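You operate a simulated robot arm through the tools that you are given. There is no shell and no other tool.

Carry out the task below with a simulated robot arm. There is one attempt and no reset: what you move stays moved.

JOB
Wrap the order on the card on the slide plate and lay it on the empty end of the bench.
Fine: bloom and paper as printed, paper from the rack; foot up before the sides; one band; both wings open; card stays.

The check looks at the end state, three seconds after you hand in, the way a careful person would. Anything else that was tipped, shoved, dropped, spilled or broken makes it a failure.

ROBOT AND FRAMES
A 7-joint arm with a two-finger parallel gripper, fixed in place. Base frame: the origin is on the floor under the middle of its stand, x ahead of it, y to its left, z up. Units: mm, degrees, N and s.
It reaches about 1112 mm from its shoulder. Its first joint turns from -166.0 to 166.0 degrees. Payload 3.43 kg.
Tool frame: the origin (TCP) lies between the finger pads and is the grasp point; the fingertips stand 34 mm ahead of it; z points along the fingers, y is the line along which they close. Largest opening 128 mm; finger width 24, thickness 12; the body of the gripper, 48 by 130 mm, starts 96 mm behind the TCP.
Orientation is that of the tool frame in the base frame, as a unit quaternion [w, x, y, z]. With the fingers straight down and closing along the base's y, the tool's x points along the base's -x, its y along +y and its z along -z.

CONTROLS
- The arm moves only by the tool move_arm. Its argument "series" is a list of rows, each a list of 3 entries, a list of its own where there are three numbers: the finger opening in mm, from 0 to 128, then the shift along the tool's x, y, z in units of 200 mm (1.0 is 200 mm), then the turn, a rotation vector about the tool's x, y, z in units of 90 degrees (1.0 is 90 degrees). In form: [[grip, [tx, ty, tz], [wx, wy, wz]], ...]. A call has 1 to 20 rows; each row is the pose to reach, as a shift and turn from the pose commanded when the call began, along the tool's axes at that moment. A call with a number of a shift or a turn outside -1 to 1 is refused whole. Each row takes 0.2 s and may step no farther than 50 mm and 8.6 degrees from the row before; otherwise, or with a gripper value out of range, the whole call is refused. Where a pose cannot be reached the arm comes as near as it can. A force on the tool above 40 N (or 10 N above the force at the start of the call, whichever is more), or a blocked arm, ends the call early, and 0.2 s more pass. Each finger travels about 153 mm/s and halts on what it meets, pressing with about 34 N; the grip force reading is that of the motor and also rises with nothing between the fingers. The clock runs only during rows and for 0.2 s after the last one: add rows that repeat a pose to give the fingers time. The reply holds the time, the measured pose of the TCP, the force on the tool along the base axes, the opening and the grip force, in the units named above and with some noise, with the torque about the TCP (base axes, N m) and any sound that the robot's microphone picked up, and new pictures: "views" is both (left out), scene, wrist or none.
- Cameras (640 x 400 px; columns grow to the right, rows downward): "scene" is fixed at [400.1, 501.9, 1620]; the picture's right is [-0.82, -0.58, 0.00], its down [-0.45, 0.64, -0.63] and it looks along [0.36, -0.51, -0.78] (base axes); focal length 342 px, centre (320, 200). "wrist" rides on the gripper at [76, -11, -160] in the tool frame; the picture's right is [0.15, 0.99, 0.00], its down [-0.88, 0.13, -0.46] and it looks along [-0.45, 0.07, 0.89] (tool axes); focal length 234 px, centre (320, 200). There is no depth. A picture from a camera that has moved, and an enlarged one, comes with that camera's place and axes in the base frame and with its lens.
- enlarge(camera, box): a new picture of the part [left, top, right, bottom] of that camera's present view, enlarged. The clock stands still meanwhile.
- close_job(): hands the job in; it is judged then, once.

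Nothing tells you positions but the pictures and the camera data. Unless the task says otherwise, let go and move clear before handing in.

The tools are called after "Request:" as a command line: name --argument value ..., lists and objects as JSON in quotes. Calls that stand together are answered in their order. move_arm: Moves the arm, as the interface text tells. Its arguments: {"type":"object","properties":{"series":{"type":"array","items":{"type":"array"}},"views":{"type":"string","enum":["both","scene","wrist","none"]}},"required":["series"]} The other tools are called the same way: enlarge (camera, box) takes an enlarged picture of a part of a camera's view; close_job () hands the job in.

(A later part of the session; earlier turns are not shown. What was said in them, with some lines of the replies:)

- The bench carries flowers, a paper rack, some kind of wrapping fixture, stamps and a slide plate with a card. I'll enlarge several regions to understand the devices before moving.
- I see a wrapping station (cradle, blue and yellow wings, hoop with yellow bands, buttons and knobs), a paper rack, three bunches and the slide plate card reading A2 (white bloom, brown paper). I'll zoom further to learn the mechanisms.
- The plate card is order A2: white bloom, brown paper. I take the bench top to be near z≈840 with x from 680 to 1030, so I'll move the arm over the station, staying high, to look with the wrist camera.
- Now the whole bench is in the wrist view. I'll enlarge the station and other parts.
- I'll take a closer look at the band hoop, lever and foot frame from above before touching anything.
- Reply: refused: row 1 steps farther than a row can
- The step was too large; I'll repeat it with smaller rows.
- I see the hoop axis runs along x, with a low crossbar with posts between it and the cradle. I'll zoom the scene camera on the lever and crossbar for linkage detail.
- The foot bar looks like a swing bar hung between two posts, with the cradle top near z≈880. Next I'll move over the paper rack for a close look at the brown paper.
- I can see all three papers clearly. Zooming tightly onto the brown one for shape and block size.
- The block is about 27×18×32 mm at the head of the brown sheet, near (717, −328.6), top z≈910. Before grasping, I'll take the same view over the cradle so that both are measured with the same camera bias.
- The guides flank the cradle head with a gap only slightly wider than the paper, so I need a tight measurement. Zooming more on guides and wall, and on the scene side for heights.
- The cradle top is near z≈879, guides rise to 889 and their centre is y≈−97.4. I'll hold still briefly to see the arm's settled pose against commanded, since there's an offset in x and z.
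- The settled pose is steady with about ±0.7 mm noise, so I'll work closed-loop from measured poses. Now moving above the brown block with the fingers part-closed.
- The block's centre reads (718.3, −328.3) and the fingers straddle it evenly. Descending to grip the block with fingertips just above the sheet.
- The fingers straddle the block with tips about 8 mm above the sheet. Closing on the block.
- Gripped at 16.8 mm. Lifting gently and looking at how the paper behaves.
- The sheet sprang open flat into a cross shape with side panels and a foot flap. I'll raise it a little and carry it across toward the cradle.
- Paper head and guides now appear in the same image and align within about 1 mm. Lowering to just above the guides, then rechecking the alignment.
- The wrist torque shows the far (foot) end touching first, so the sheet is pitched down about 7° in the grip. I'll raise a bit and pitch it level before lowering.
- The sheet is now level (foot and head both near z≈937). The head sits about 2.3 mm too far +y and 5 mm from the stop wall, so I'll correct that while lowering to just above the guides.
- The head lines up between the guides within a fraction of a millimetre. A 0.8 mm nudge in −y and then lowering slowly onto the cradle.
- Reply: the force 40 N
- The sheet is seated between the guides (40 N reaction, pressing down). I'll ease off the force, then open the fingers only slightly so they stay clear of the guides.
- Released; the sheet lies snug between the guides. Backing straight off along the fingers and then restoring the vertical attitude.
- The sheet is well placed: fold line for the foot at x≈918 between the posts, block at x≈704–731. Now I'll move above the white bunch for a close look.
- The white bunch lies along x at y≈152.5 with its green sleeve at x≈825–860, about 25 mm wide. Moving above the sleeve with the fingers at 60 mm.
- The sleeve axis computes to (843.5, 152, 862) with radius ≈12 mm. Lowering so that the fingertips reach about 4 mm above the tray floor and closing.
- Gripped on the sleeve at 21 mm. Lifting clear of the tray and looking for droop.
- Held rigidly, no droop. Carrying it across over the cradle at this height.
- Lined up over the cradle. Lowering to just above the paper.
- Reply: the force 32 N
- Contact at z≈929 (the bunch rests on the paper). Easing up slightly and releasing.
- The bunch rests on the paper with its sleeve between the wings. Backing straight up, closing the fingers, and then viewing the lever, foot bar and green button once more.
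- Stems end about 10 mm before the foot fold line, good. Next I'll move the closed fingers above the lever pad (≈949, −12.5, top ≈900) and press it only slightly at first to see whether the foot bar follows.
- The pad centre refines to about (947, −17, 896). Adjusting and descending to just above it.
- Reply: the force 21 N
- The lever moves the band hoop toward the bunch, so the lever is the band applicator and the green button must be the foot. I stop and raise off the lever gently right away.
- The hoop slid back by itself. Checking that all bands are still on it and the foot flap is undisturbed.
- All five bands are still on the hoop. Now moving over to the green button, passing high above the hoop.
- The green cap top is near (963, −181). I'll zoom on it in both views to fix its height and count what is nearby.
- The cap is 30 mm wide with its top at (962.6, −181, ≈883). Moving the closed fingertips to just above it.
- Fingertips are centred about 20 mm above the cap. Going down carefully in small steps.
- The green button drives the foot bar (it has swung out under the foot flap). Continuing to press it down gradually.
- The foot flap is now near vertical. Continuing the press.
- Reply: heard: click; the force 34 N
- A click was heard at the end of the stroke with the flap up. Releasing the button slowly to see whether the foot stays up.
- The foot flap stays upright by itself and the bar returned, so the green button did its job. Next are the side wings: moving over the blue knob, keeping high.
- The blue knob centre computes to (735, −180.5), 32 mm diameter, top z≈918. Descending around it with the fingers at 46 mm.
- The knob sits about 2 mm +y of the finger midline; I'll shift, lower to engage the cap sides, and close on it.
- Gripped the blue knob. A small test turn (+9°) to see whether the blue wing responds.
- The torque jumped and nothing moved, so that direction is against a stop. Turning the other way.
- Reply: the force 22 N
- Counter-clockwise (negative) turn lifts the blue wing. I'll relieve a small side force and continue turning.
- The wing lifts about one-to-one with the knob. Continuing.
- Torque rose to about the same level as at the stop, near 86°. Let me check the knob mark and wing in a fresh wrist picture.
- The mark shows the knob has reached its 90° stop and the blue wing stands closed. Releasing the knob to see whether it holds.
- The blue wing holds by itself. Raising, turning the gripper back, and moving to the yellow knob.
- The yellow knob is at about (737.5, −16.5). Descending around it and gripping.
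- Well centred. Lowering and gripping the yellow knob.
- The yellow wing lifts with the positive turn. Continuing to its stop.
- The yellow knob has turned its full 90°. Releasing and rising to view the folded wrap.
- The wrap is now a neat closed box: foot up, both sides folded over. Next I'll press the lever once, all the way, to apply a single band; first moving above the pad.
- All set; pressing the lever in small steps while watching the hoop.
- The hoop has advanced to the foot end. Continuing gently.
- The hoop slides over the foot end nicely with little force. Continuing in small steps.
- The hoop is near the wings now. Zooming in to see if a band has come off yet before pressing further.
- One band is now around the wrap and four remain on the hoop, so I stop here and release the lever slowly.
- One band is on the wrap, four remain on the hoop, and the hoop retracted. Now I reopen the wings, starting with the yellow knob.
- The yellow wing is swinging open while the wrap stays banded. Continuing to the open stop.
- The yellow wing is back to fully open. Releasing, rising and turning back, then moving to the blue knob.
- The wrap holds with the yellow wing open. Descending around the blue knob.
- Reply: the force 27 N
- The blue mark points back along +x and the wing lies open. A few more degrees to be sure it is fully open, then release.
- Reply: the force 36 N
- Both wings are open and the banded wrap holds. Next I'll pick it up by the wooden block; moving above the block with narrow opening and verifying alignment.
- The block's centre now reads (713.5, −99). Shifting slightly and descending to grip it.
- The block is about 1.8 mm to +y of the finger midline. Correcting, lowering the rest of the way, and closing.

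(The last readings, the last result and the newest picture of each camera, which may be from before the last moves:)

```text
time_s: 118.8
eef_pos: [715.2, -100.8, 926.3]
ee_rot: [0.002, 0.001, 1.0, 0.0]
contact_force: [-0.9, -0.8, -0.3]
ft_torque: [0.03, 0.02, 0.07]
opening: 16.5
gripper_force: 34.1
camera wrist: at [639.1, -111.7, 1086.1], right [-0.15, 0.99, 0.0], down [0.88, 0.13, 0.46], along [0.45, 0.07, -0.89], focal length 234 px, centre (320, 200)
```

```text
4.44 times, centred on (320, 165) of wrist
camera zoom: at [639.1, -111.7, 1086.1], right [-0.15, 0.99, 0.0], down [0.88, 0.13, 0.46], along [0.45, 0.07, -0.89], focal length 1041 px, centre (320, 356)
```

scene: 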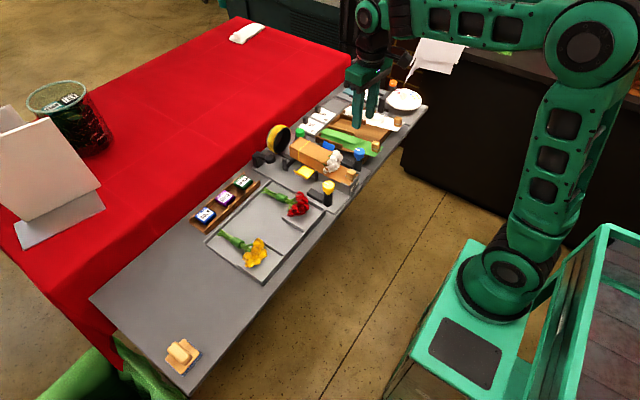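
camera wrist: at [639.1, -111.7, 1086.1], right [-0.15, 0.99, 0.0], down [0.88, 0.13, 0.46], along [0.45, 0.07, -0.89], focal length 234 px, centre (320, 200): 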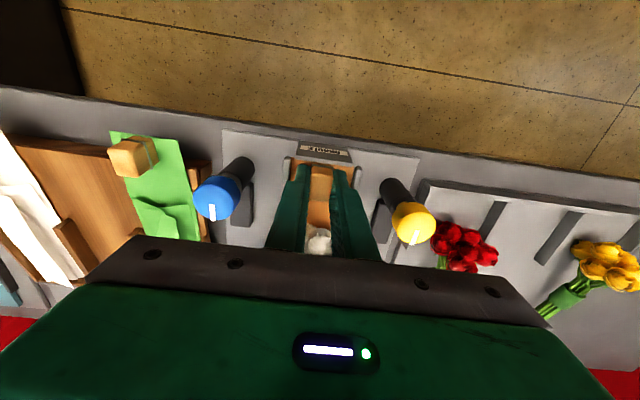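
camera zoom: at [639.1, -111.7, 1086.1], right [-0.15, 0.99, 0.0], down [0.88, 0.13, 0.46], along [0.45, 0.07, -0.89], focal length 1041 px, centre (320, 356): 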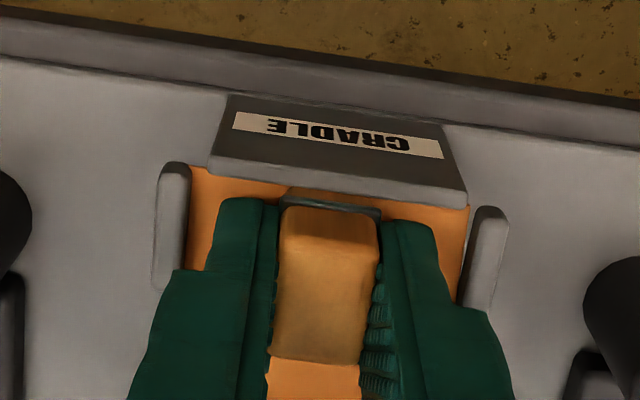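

Gripped. Lifting a little first to check how the wrap behaves.

Request:
move_arm --series '[[0, [0, 0, -0.03], [0, 0, 0]], [0, [0, 0, -0.06], [0, 0, 0]], [0, [0, 0, -0.1], [0, 0, 0]], [0, [0, 0, -0.14], [0, 0, 0]], [0, [0, 0, -0.14], [0, 0, 0]]]' --views "none"

Request:
enlarge --camera "scene" --box '[265, 115, 375, 195]'

```text
time_s: 120.0
eef_pos: [715.7, -101.6, 955.9]
ee_rot: [0.002, 0.001, 1.0, 0.0]
contact_force: [-0.2, -0.3, -2.2]
ft_torque: [-0.02, 0.09, -0.04]
opening: 16.8
gripper_force: 34.3
```

```text
5.00 times, centred on (320, 155) of scene
camera zoom: at [400.1, 501.9, 1620.0], right [-0.82, -0.58, 0.0], down [-0.45, 0.64, -0.63], along [0.36, -0.51, -0.78], focal length 1708 px, centre (320, 425)
```

zoom: 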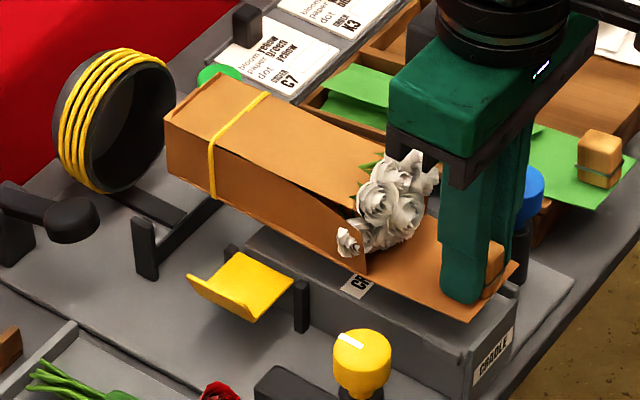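

The wrap lifts level and intact. Raising further and carrying it along the bench toward the empty end.

Request:
move_arm --series '[[0, [0, 0, -0.1], [0, 0, 0]], [0, [0, 0, -0.25], [0, 0, 0]], [0, [0, 0, -0.4], [0, 0, 0]], [0, [0, 0.08, -0.42], [0, 0, 0]], [0, [0, 0.22, -0.42], [0, 0, 0]], [0, [0, 0.37, -0.42], [0, 0, 0]], [0, [0, 0.52, -0.42], [0, 0, 0]], [0, [0, 0.67, -0.42], [0, 0, 0]], [0, [0, 0.82, -0.42], [0, 0, 0]], [0, [0, 0.95, -0.42], [0, 0, 0]], [0, [0, 1.0, -0.42], [0, 0, 0]], [0, [0, 1.0, -0.42], [0, 0, 0]]]' --views "scene"

Request:
move_arm --series '[[0, [0, 0.08, 0], [0, 0, 0]], [0, [0, 0.22, 0], [0, 0, 0]], [0, [0, 0.37, 0], [0, 0, 0]], [0, [0, 0.52, 0], [0, 0, 0]], [0, [0, 0.67, 0], [0, 0, 0]], [0, [0, 0.82, 0], [0, 0, 0]], [0, [0, 0.95, 0], [0, 0, 0]], [0, [0, 1.0, 0], [0, 0, 0]], [0, [0, 1.0, 0], [0, 0, 0]]]' --views "scene"

```text
time_s: 122.6
eef_pos: [715.8, 99.8, 1039.5]
ee_rot: [0.003, 0.0, 1.0, 0.0]
contact_force: [0.6, 0.5, -2.1]
ft_torque: [-0.01, 0.09, -0.01]
opening: 16.7
gripper_force: 33.5
```

scene: 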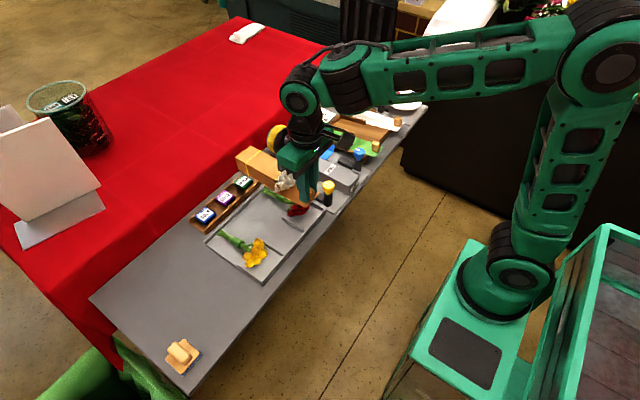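

```text
time_s: 124.6
eef_pos: [717.0, 299.8, 1038.3]
ee_rot: [0.002, 0.001, 1.0, -0.001]
contact_force: [0.0, -0.3, -1.0]
ft_torque: [-0.01, 0.14, 0.0]
opening: 16.7
gripper_force: 34.0
```

scene: 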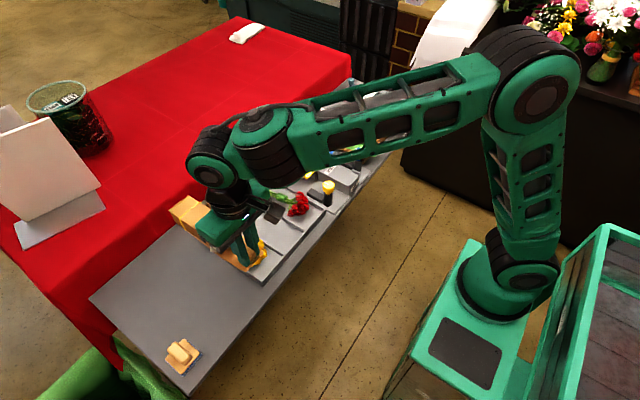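

The empty area between the tray (y≈290) and the scraper pad (y≥485) is clear; I'll centre the wrap at y≈386 and 40 mm deeper on the bench.

Request:
move_arm --series '[[0, [-0.05, 0.1, 0], [0, 0, 0]], [0, [-0.1, 0.22, 0], [0, 0, 0]], [0, [-0.16, 0.34, 0], [0, 0, 0]], [0, [-0.2, 0.43, 0], [0, 0, 0]], [0, [-0.2, 0.43, 0], [0, 0, 0]], [0, [-0.2, 0.43, 0], [0, 0, 0]]]' --views "both"

Request:
enlarge --camera "scene" --box '[100, 200, 290, 370]'

```text
time_s: 126.0
eef_pos: [756.1, 386.5, 1039.3]
ee_rot: [0.002, 0.002, 1.0, 0.0]
contact_force: [0.3, 0.0, -0.1]
ft_torque: [-0.01, 0.1, 0.0]
opening: 16.5
gripper_force: 34.0
camera wrist: at [678.6, 375.8, 1198.0], right [-0.15, 0.99, 0.0], down [0.88, 0.13, 0.46], along [0.45, 0.07, -0.89], focal length 234 px, centre (320, 200)
```

scene: 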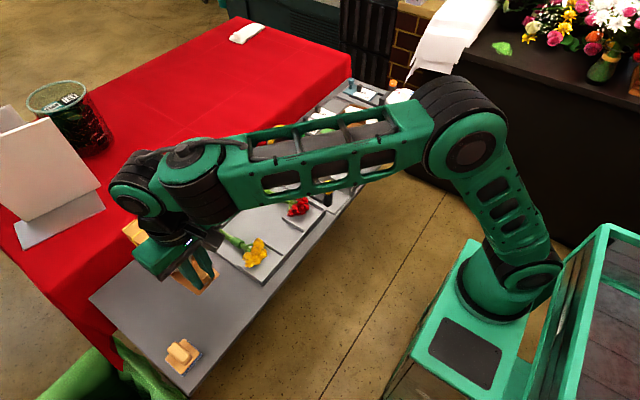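
wrist: 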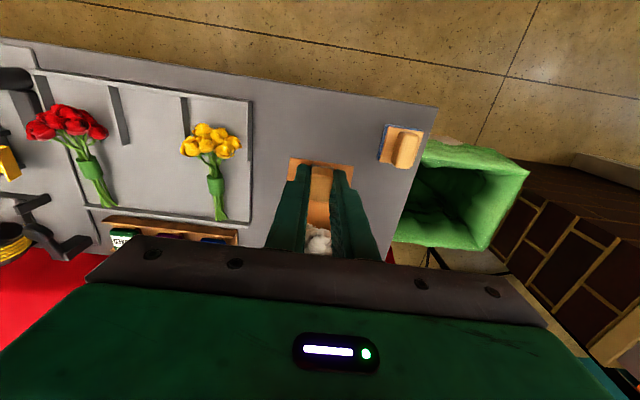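

```text
2.35 times, centred on (195, 285) of scene
camera zoom: at [400.1, 501.9, 1620.0], right [-0.82, -0.58, 0.0], down [-0.45, 0.64, -0.63], along [0.36, -0.51, -0.78], focal length 804 px, centre (614, 0)
```

zoom: 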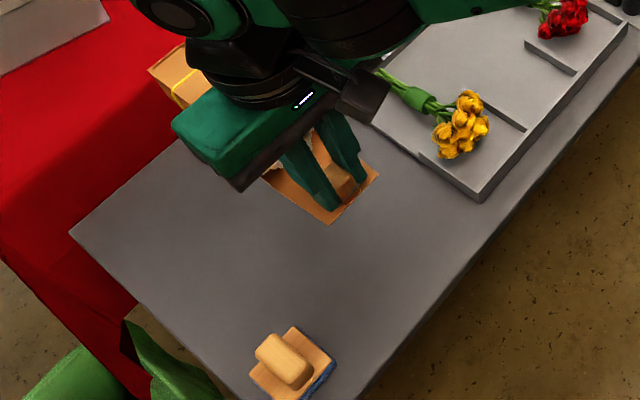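

Positioned well. Lowering toward the bench.

Request:
move_arm --series '[[0, [0, 0, 0.15], [0, 0, 0]], [0, [0, 0, 0.3], [0, 0, 0]], [0, [0, 0, 0.45], [0, 0, 0]], [0, [0, 0, 0.57], [0, 0, 0]], [0, [0, 0, 0.64], [0, 0, 0]], [0, [0, 0, 0.67], [0, 0, 0]], [0, [0, 0, 0.67], [0, 0, 0]]]' --views "scene"

Request:
enlarge --camera "scene" --box '[100, 200, 260, 340]'

```text
time_s: 127.6
eef_pos: [756.0, 386.0, 902.8]
ee_rot: [0.002, 0.0, 1.0, 0.0]
contact_force: [-0.5, 0.0, -1.3]
ft_torque: [0.03, 0.07, -0.02]
opening: 16.6
gripper_force: 34.2
```

scene: 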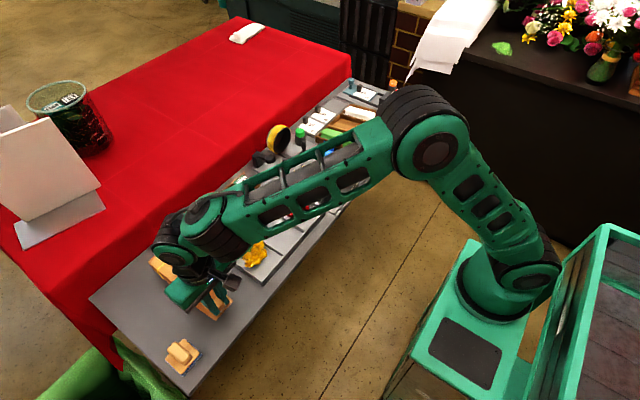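

```text
2.86 times, centred on (180, 270) of scene
camera zoom: at [400.1, 501.9, 1620.0], right [-0.82, -0.58, 0.0], down [-0.45, 0.64, -0.63], along [0.36, -0.51, -0.78], focal length 976 px, centre (720, 0)
```

zoom: 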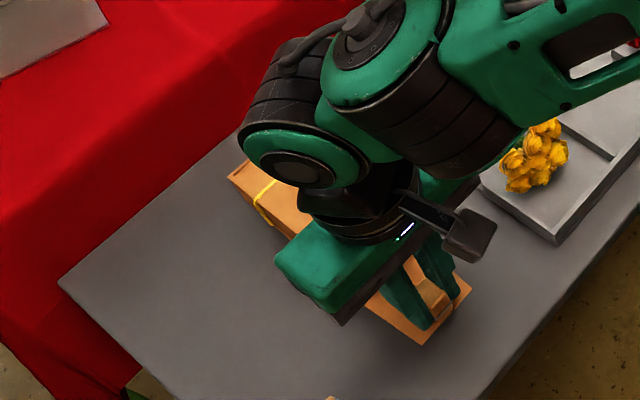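

Request:
move_arm --series '[[0, [0, 0, 0.015], [0, 0, 0]], [0, [0, 0, 0.03], [0, 0, 0]], [0, [0, 0, 0.03], [0, 0, 0]]]' --views "none"

Request:
move_arm --series '[[0, [0, 0, 0.01], [0, 0, 0]], [0, [0, 0, 0.02], [0, 0, 0]], [0, [0, 0, 0.02], [0, 0, 0]]]' --views "none"

```text
time_s: 128.4
eef_pos: [756.6, 386.4, 898.3]
ee_rot: [0.002, 0.0, 1.0, 0.0]
contact_force: [0.5, -0.6, -2.0]
ft_torque: [0.01, 0.06, -0.02]
opening: 16.7
gripper_force: 34.1
```

```text
time_s: 129.2
eef_pos: [756.6, 386.4, 895.0]
ee_rot: [0.002, 0.0, 1.0, 0.0]
contact_force: [0.5, -0.5, -1.4]
ft_torque: [0.02, 0.15, 0.02]
opening: 16.9
gripper_force: 33.8
```

Not yet in contact. Continuing down in small steps.

Request:
move_arm --series '[[0, [0, 0, 0.01], [0, 0, 0]], [0, [0, 0, 0.02], [0, 0, 0]], [0, [0, 0, 0.02], [0, 0, 0]]]' --views "none"

Request:
move_arm --series '[[0, [0, 0, 0.0075], [0, 0, 0]], [0, [0, 0, 0.015], [0, 0, 0]], [0, [0, 0, 0.015], [0, 0, 0]]]' --views "none"

```text
time_s: 130.0
eef_pos: [756.8, 385.6, 891.0]
ee_rot: [0.002, 0.0, 1.0, 0.0]
contact_force: [0.3, -0.3, -0.9]
ft_torque: [-0.03, 0.12, 0.01]
opening: 16.7
gripper_force: 34.3
```

```text
time_s: 130.8
eef_pos: [758.9, 384.9, 885.7]
ee_rot: [0.002, 0.0, 1.0, 0.0]
contact_force: [0.3, 0.4, -1.2]
ft_torque: [-0.02, 0.16, 0.0]
opening: 16.7
gripper_force: 34.6
```

Request:
move_arm --series '[[0, [0, 0, 0.0075], [0, 0, 0]], [0, [0, 0, 0.015], [0, 0, 0]], [0, [0, 0, 0.015], [0, 0, 0]]]' --views "none"

Request:
enlarge --camera "wrist" --box '[250, 120, 390, 220]'

Request:
enlarge --camera "scene" --box '[140, 240, 250, 330]'

```text
time_s: 131.6
eef_pos: [757.9, 386.2, 882.9]
ee_rot: [0.002, 0.0, 1.0, 0.0]
contact_force: [0.7, -0.1, -1.9]
ft_torque: [0.02, 0.08, 0.03]
opening: 16.9
gripper_force: 34.1
```

```text
4.00 times, centred on (320, 170) of wrist
camera zoom: at [679.4, 375.6, 1043.2], right [-0.15, 0.99, 0.0], down [0.88, 0.13, 0.46], along [0.45, 0.07, -0.89], focal length 937 px, centre (320, 320)
```

zoom: 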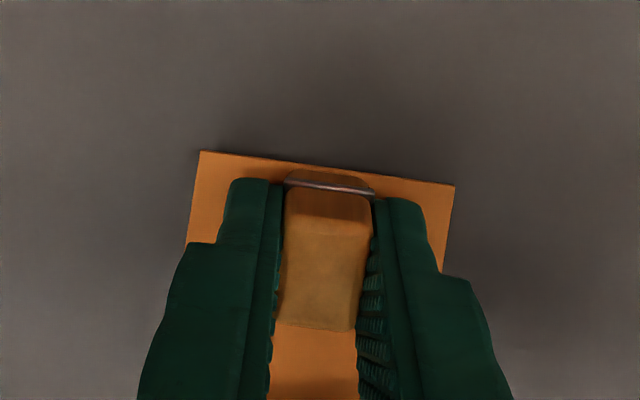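

```text
4.44 times, centred on (195, 285) of scene
camera zoom: at [400.1, 501.9, 1620.0], right [-0.82, -0.58, 0.0], down [-0.45, 0.64, -0.63], along [0.36, -0.51, -0.78], focal length 1519 px, centre (876, -178)
```

zoom: 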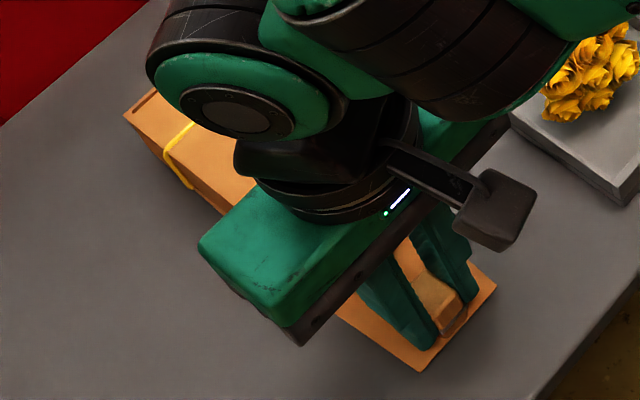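

Request:
move_arm --series '[[0, [0, 0, 0.0075], [0, 0, 0]], [0, [0, 0, 0.015], [0, 0, 0]], [0, [0, 0, 0.015], [0, 0, 0]]]' --views "none"

Request:
move_arm --series '[[0, [0, 0, 0.0075], [0, 0, 0]], [0, [0, 0, 0.015], [0, 0, 0]], [0, [0, 0, 0.015], [0, 0, 0]]]' --views "none"

```text
time_s: 132.4
eef_pos: [756.5, 385.5, 881.5]
ee_rot: [0.002, 0.002, 1.0, 0.0]
contact_force: [-0.2, -0.5, -1.1]
ft_torque: [-0.02, 0.1, 0.01]
opening: 16.8
gripper_force: 34.1
```

```text
time_s: 133.2
eef_pos: [757.2, 386.0, 878.6]
ee_rot: [0.002, 0.001, 1.0, 0.0]
contact_force: [-0.1, 0.6, 6.6]
ft_torque: [0.03, -0.86, 0.01]
opening: 16.8
gripper_force: 33.5
```

The foot end has just touched. Lowering another 2 mm so the head comes down too.

Request:
move_arm --series '[[0, [0, 0, 0.005], [0, -0.003, 0]], [0, [0, 0, 0.01], [0, -0.007, 0]], [0, [0, 0, 0.01], [0, -0.007, 0]]]' --views "none"

Request:
enlarge --camera "wrist" --box '[250, 120, 390, 220]'

```text
time_s: 134.0
eef_pos: [757.4, 386.1, 879.6]
ee_rot: [0.009, 0.0, 1.0, 0.001]
contact_force: [-3.6, -0.6, 29.6]
ft_torque: [-0.09, 0.67, 0.04]
opening: 16.9
gripper_force: 34.3
```

```text
4.00 times, centred on (320, 170) of wrist
camera zoom: at [677.5, 375.0, 1036.7], right [-0.15, 0.99, 0.0], down [0.87, 0.13, 0.47], along [0.47, 0.07, -0.88], focal length 937 px, centre (320, 320)
```

zoom: 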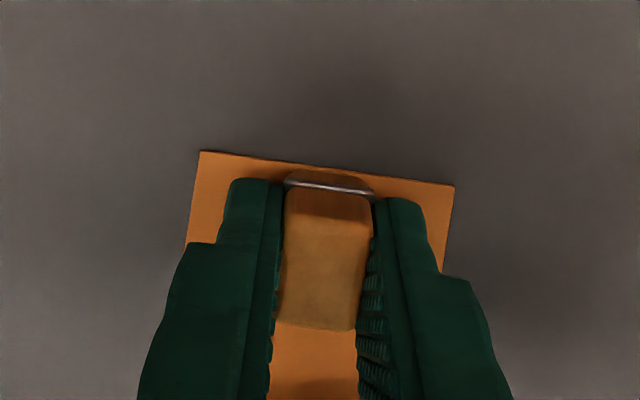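

The wrap is flat on the bench. Easing off, opening slowly and rising clear.

Request:
move_arm --series '[[0, [0, 0, -0.006], [0, 0.004, 0]], [0, [0, 0, -0.01], [0, 0.007, 0]], [0, [0, 0, -0.01], [0, 0.007, 0]]]' --views "none"

Request:
move_arm --series '[[20, [0, 0, 0], [0, 0, 0]], [26, [0, 0, 0], [0, 0, 0]], [34, [0, 0, 0], [0, 0, 0]], [40, [0, 0, 0], [0, 0, 0]], [40, [0, 0, 0], [0, 0, 0]]]' --views "none"

Request:
enlarge --camera "wrist" --box '[250, 120, 390, 220]'

```text
time_s: 134.8
eef_pos: [756.9, 386.2, 877.4]
ee_rot: [0.002, 0.0, 1.0, -0.001]
contact_force: [-0.8, 5.2, 13.2]
ft_torque: [0.19, -0.42, 0.18]
opening: 16.7
gripper_force: 34.1
```

```text
time_s: 136.0
eef_pos: [757.9, 384.6, 879.3]
ee_rot: [0.002, 0.001, 1.0, 0.0]
contact_force: [0.1, 0.2, -0.4]
ft_torque: [-0.02, -0.03, -0.02]
opening: 40.0
gripper_force: 0.1
```

```text
4.00 times, centred on (320, 170) of wrist
camera zoom: at [680.5, 374.7, 1037.7], right [-0.15, 0.99, 0.0], down [0.88, 0.13, 0.46], along [0.45, 0.07, -0.89], focal length 937 px, centre (320, 320)
```

zoom: 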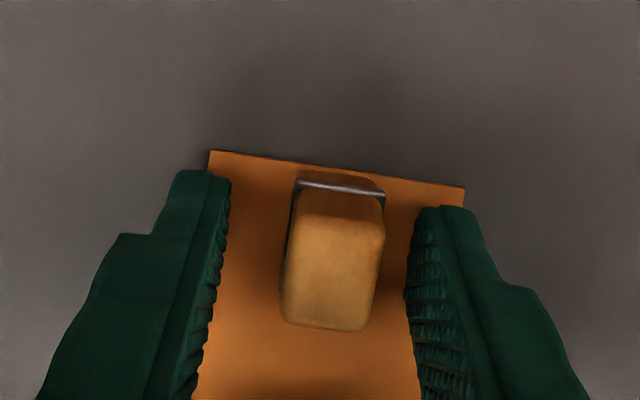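

Released cleanly. Rising straight up and moving the arm away, then a full inspection of the bench.

Request:
move_arm --series '[[40, [0, 0, -0.08], [0, 0, 0]], [40, [0, 0, -0.2], [0, 0, 0]], [40, [0, 0, -0.4], [0, 0, 0]], [40, [0, 0, -0.6], [0, 0, 0]], [40, [0, 0, -0.8], [0, 0, 0]], [40, [0, 0, -1.0], [0, 0, 0]], [40, [0.1, 0, -1.0], [0, 0, 0]], [40, [0.3, 0, -1.0], [0, 0, 0]], [40, [0.5, 0, -1.0], [0, 0, 0]], [40, [0.7, 0, -1.0], [0, 0, 0]], [40, [0.9, 0, -1.0], [0, 0, 0]], [40, [1.0, 0, -1.0], [0, 0, 0]], [40, [1.0, 0, -1.0], [0, 0, 0]]]' --views "both"

Request:
enlarge --camera "scene" --box '[100, 210, 280, 370]'

Request:
enlarge --camera "scene" --box '[240, 70, 430, 210]'

```text
time_s: 138.8
eef_pos: [554.4, 387.2, 1076.5]
ee_rot: [0.002, 0.0, 1.0, 0.0]
contact_force: [-0.1, -0.4, -0.1]
ft_torque: [0.0, 0.0, -0.02]
opening: 39.6
gripper_force: 0.0
camera wrist: at [478.2, 376.4, 1235.9], right [-0.15, 0.99, 0.0], down [0.88, 0.13, 0.46], along [0.45, 0.07, -0.89], focal length 234 px, centre (320, 200)
```

scene: 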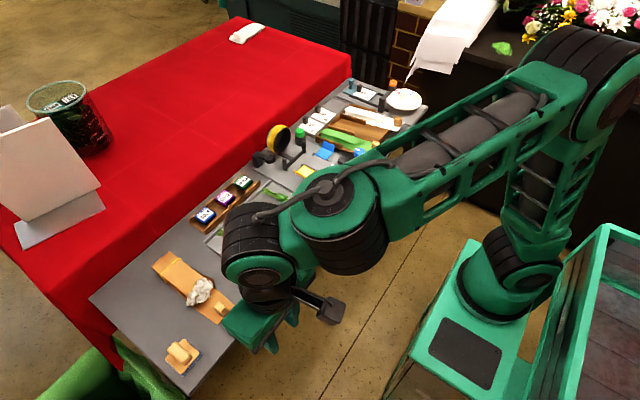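
wrist: 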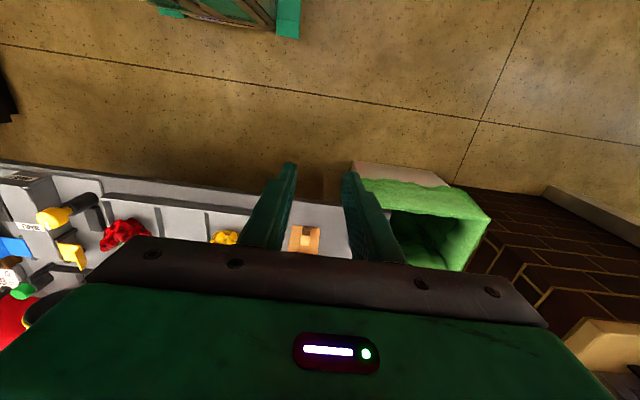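

```text
2.50 times, centred on (190, 290) of scene
camera zoom: at [400.1, 501.9, 1620.0], right [-0.82, -0.58, 0.0], down [-0.45, 0.64, -0.63], along [0.36, -0.51, -0.78], focal length 854 px, centre (645, -25)
```

zoom: 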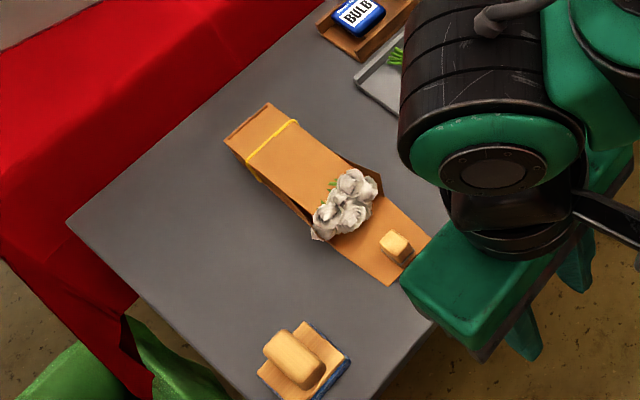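

```text
2.86 times, centred on (335, 140) of scene
camera zoom: at [400.1, 501.9, 1620.0], right [-0.82, -0.58, 0.0], down [-0.45, 0.64, -0.63], along [0.36, -0.51, -0.78], focal length 976 px, centre (277, 371)
```

zoom: 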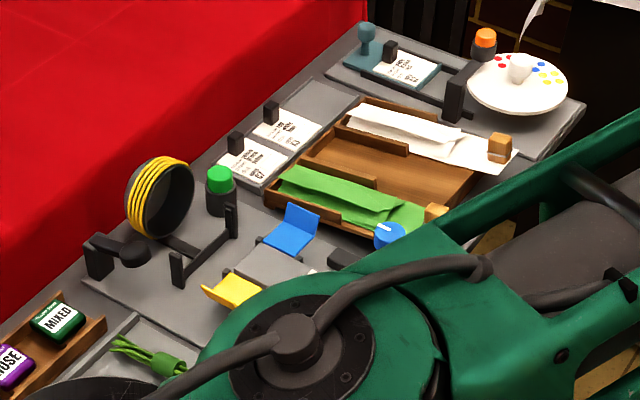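

The wrap lies in the empty area. I'll retract the arm to a neutral pose to inspect the whole bench.

Request:
move_arm --series '[[40, [0.0, 0, -0.2], [0, 0, 0]], [40, [0.0, 0, -0.4], [0, 0, 0]], [40, [0.0, 0, -0.6], [0, 0, 0]], [40, [0.0, -0.1, -0.8], [0, 0, 0]], [40, [0.0, -0.3, -0.9], [0, 0, 0]], [40, [0.0, -0.5, -0.9], [0, 0, 0]], [40, [0.0, -0.7, -0.9], [0, 0, 0]], [40, [0.0, -0.9, -0.9], [0, 0, 0]], [40, [0.0, -1.0, -0.9], [0, 0, 0]], [40, [0.0, -1.0, -0.9], [0, 0, 0]]]' --views "none"

Request:
move_arm --series '[[40, [0.03, -0.2, 0], [0, 0, 0]], [40, [0.06, -0.4, 0], [0, 0, 0]], [40, [0.1, -0.6, 0], [0, 0, 0]], [40, [0.14, -0.8, 0], [0, 0, 0]], [40, [0.17, -0.9, 0], [0, 0, 0]], [40, [0.17, -0.9, 0], [0, 0, 0]]]' --views "both"

Request:
enlarge --camera "scene" --box '[130, 230, 250, 340]'

Request:
enlarge --camera "scene" --box '[240, 70, 430, 210]'

Request:
enlarge --camera "scene" --box '[180, 160, 340, 290]'

Request:
enlarge --camera "scene" --box '[336, 72, 400, 112]'

```text
time_s: 141.0
eef_pos: [555.6, 186.7, 1258.7]
ee_rot: [0.001, -0.001, 1.0, 0.0]
contact_force: [0.1, 0.1, 0.7]
ft_torque: [-0.02, -0.01, -0.01]
opening: 39.6
gripper_force: 0.0
```

```text
time_s: 142.4
eef_pos: [520.7, 6.7, 1258.0]
ee_rot: [0.001, 0.001, 1.0, -0.001]
contact_force: [-1.1, -0.5, 0.4]
ft_torque: [-0.02, -0.01, 0.06]
opening: 39.9
gripper_force: 0.0
camera wrist: at [443.6, -4.3, 1417.3], right [-0.15, 0.99, 0.0], down [0.88, 0.13, 0.46], along [0.45, 0.07, -0.89], focal length 234 px, centre (320, 200)
```

scene: 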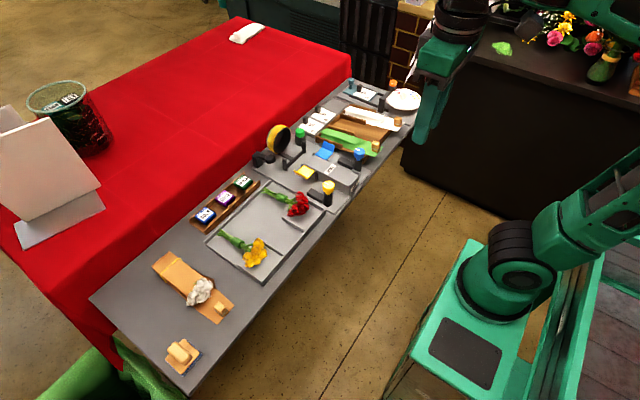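
wrist: 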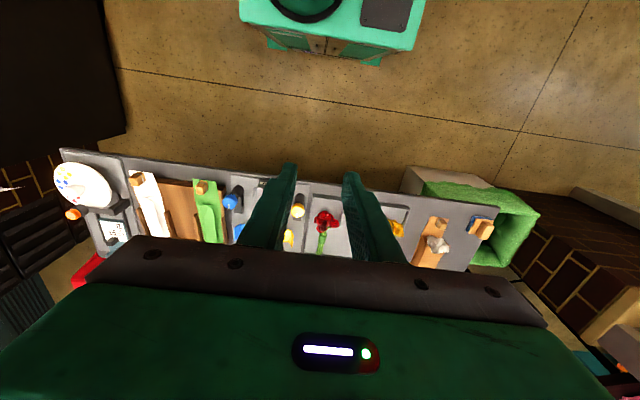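

```text
3.64 times, centred on (190, 285) of scene
camera zoom: at [400.1, 501.9, 1620.0], right [-0.82, -0.58, 0.0], down [-0.45, 0.64, -0.63], along [0.36, -0.51, -0.78], focal length 1242 px, centre (793, -109)
```

zoom: 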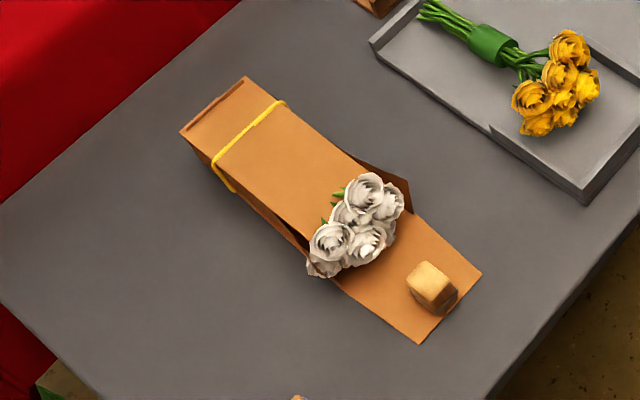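

```text
2.86 times, centred on (335, 140) of scene
camera zoom: at [400.1, 501.9, 1620.0], right [-0.82, -0.58, 0.0], down [-0.45, 0.64, -0.63], along [0.36, -0.51, -0.78], focal length 976 px, centre (277, 371)
```

zoom: 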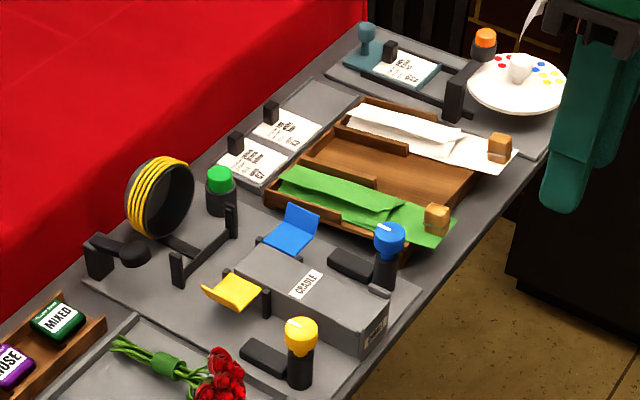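

```text
3.08 times, centred on (260, 225) of scene
camera zoom: at [400.1, 501.9, 1620.0], right [-0.82, -0.58, 0.0], down [-0.45, 0.64, -0.63], along [0.36, -0.51, -0.78], focal length 1051 px, centre (505, 123)
```

zoom: 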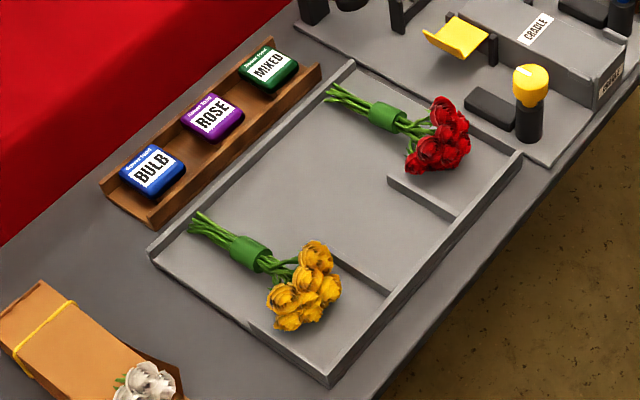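

```text
10.00 times, centred on (368, 92) of scene
camera zoom: at [400.1, 501.9, 1620.0], right [-0.82, -0.58, 0.0], down [-0.45, 0.64, -0.63], along [0.36, -0.51, -0.78], focal length 3417 px, centre (-160, 1280)
```

zoom: 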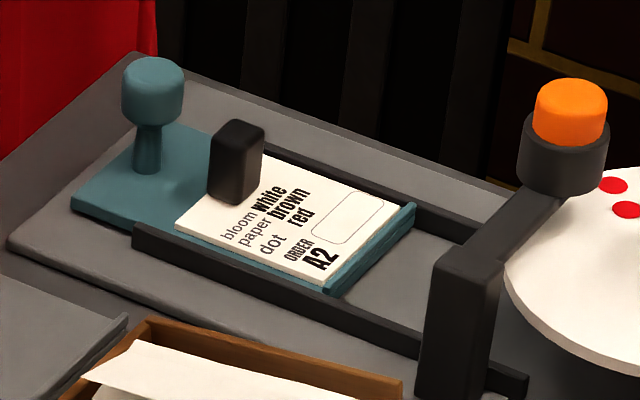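

Everything checks out. The white bunch is wrapped in brown paper with the foot up and one band on it, and it lies on the empty end of the bench. Both wings are open, the A2 card hasn't moved, and nothing else was disturbed. The arm is clear, so I'm handing in.

Request:
close_job

```text
The job is handed in.
```

I wrapped order A2 (white bloom, brown paper from the rack), laid it flat on the empty end of the bench, and handed the job in. I haven't seen the check's verdict.

- **Wrap:** The foot went up before either side, and there is one band on it. The wrap held together when I lifted and set it down.
- **Station:** Both wings are fully open again, and the band hoop is back in place with four bands left.
- **Card:** The A2 card is still on the slide plate, unmoved. I did not add the red dot printed on it, because the job asked only for bloom and paper and said the card stays.
- **Early press:** I pressed the band lever part-way before folding, to find out what it did. The hoop slid forward a little and went back with all five bands still on it.

In the last pictures nothing else on the bench was tipped, moved or dropped, and the arm is clear.
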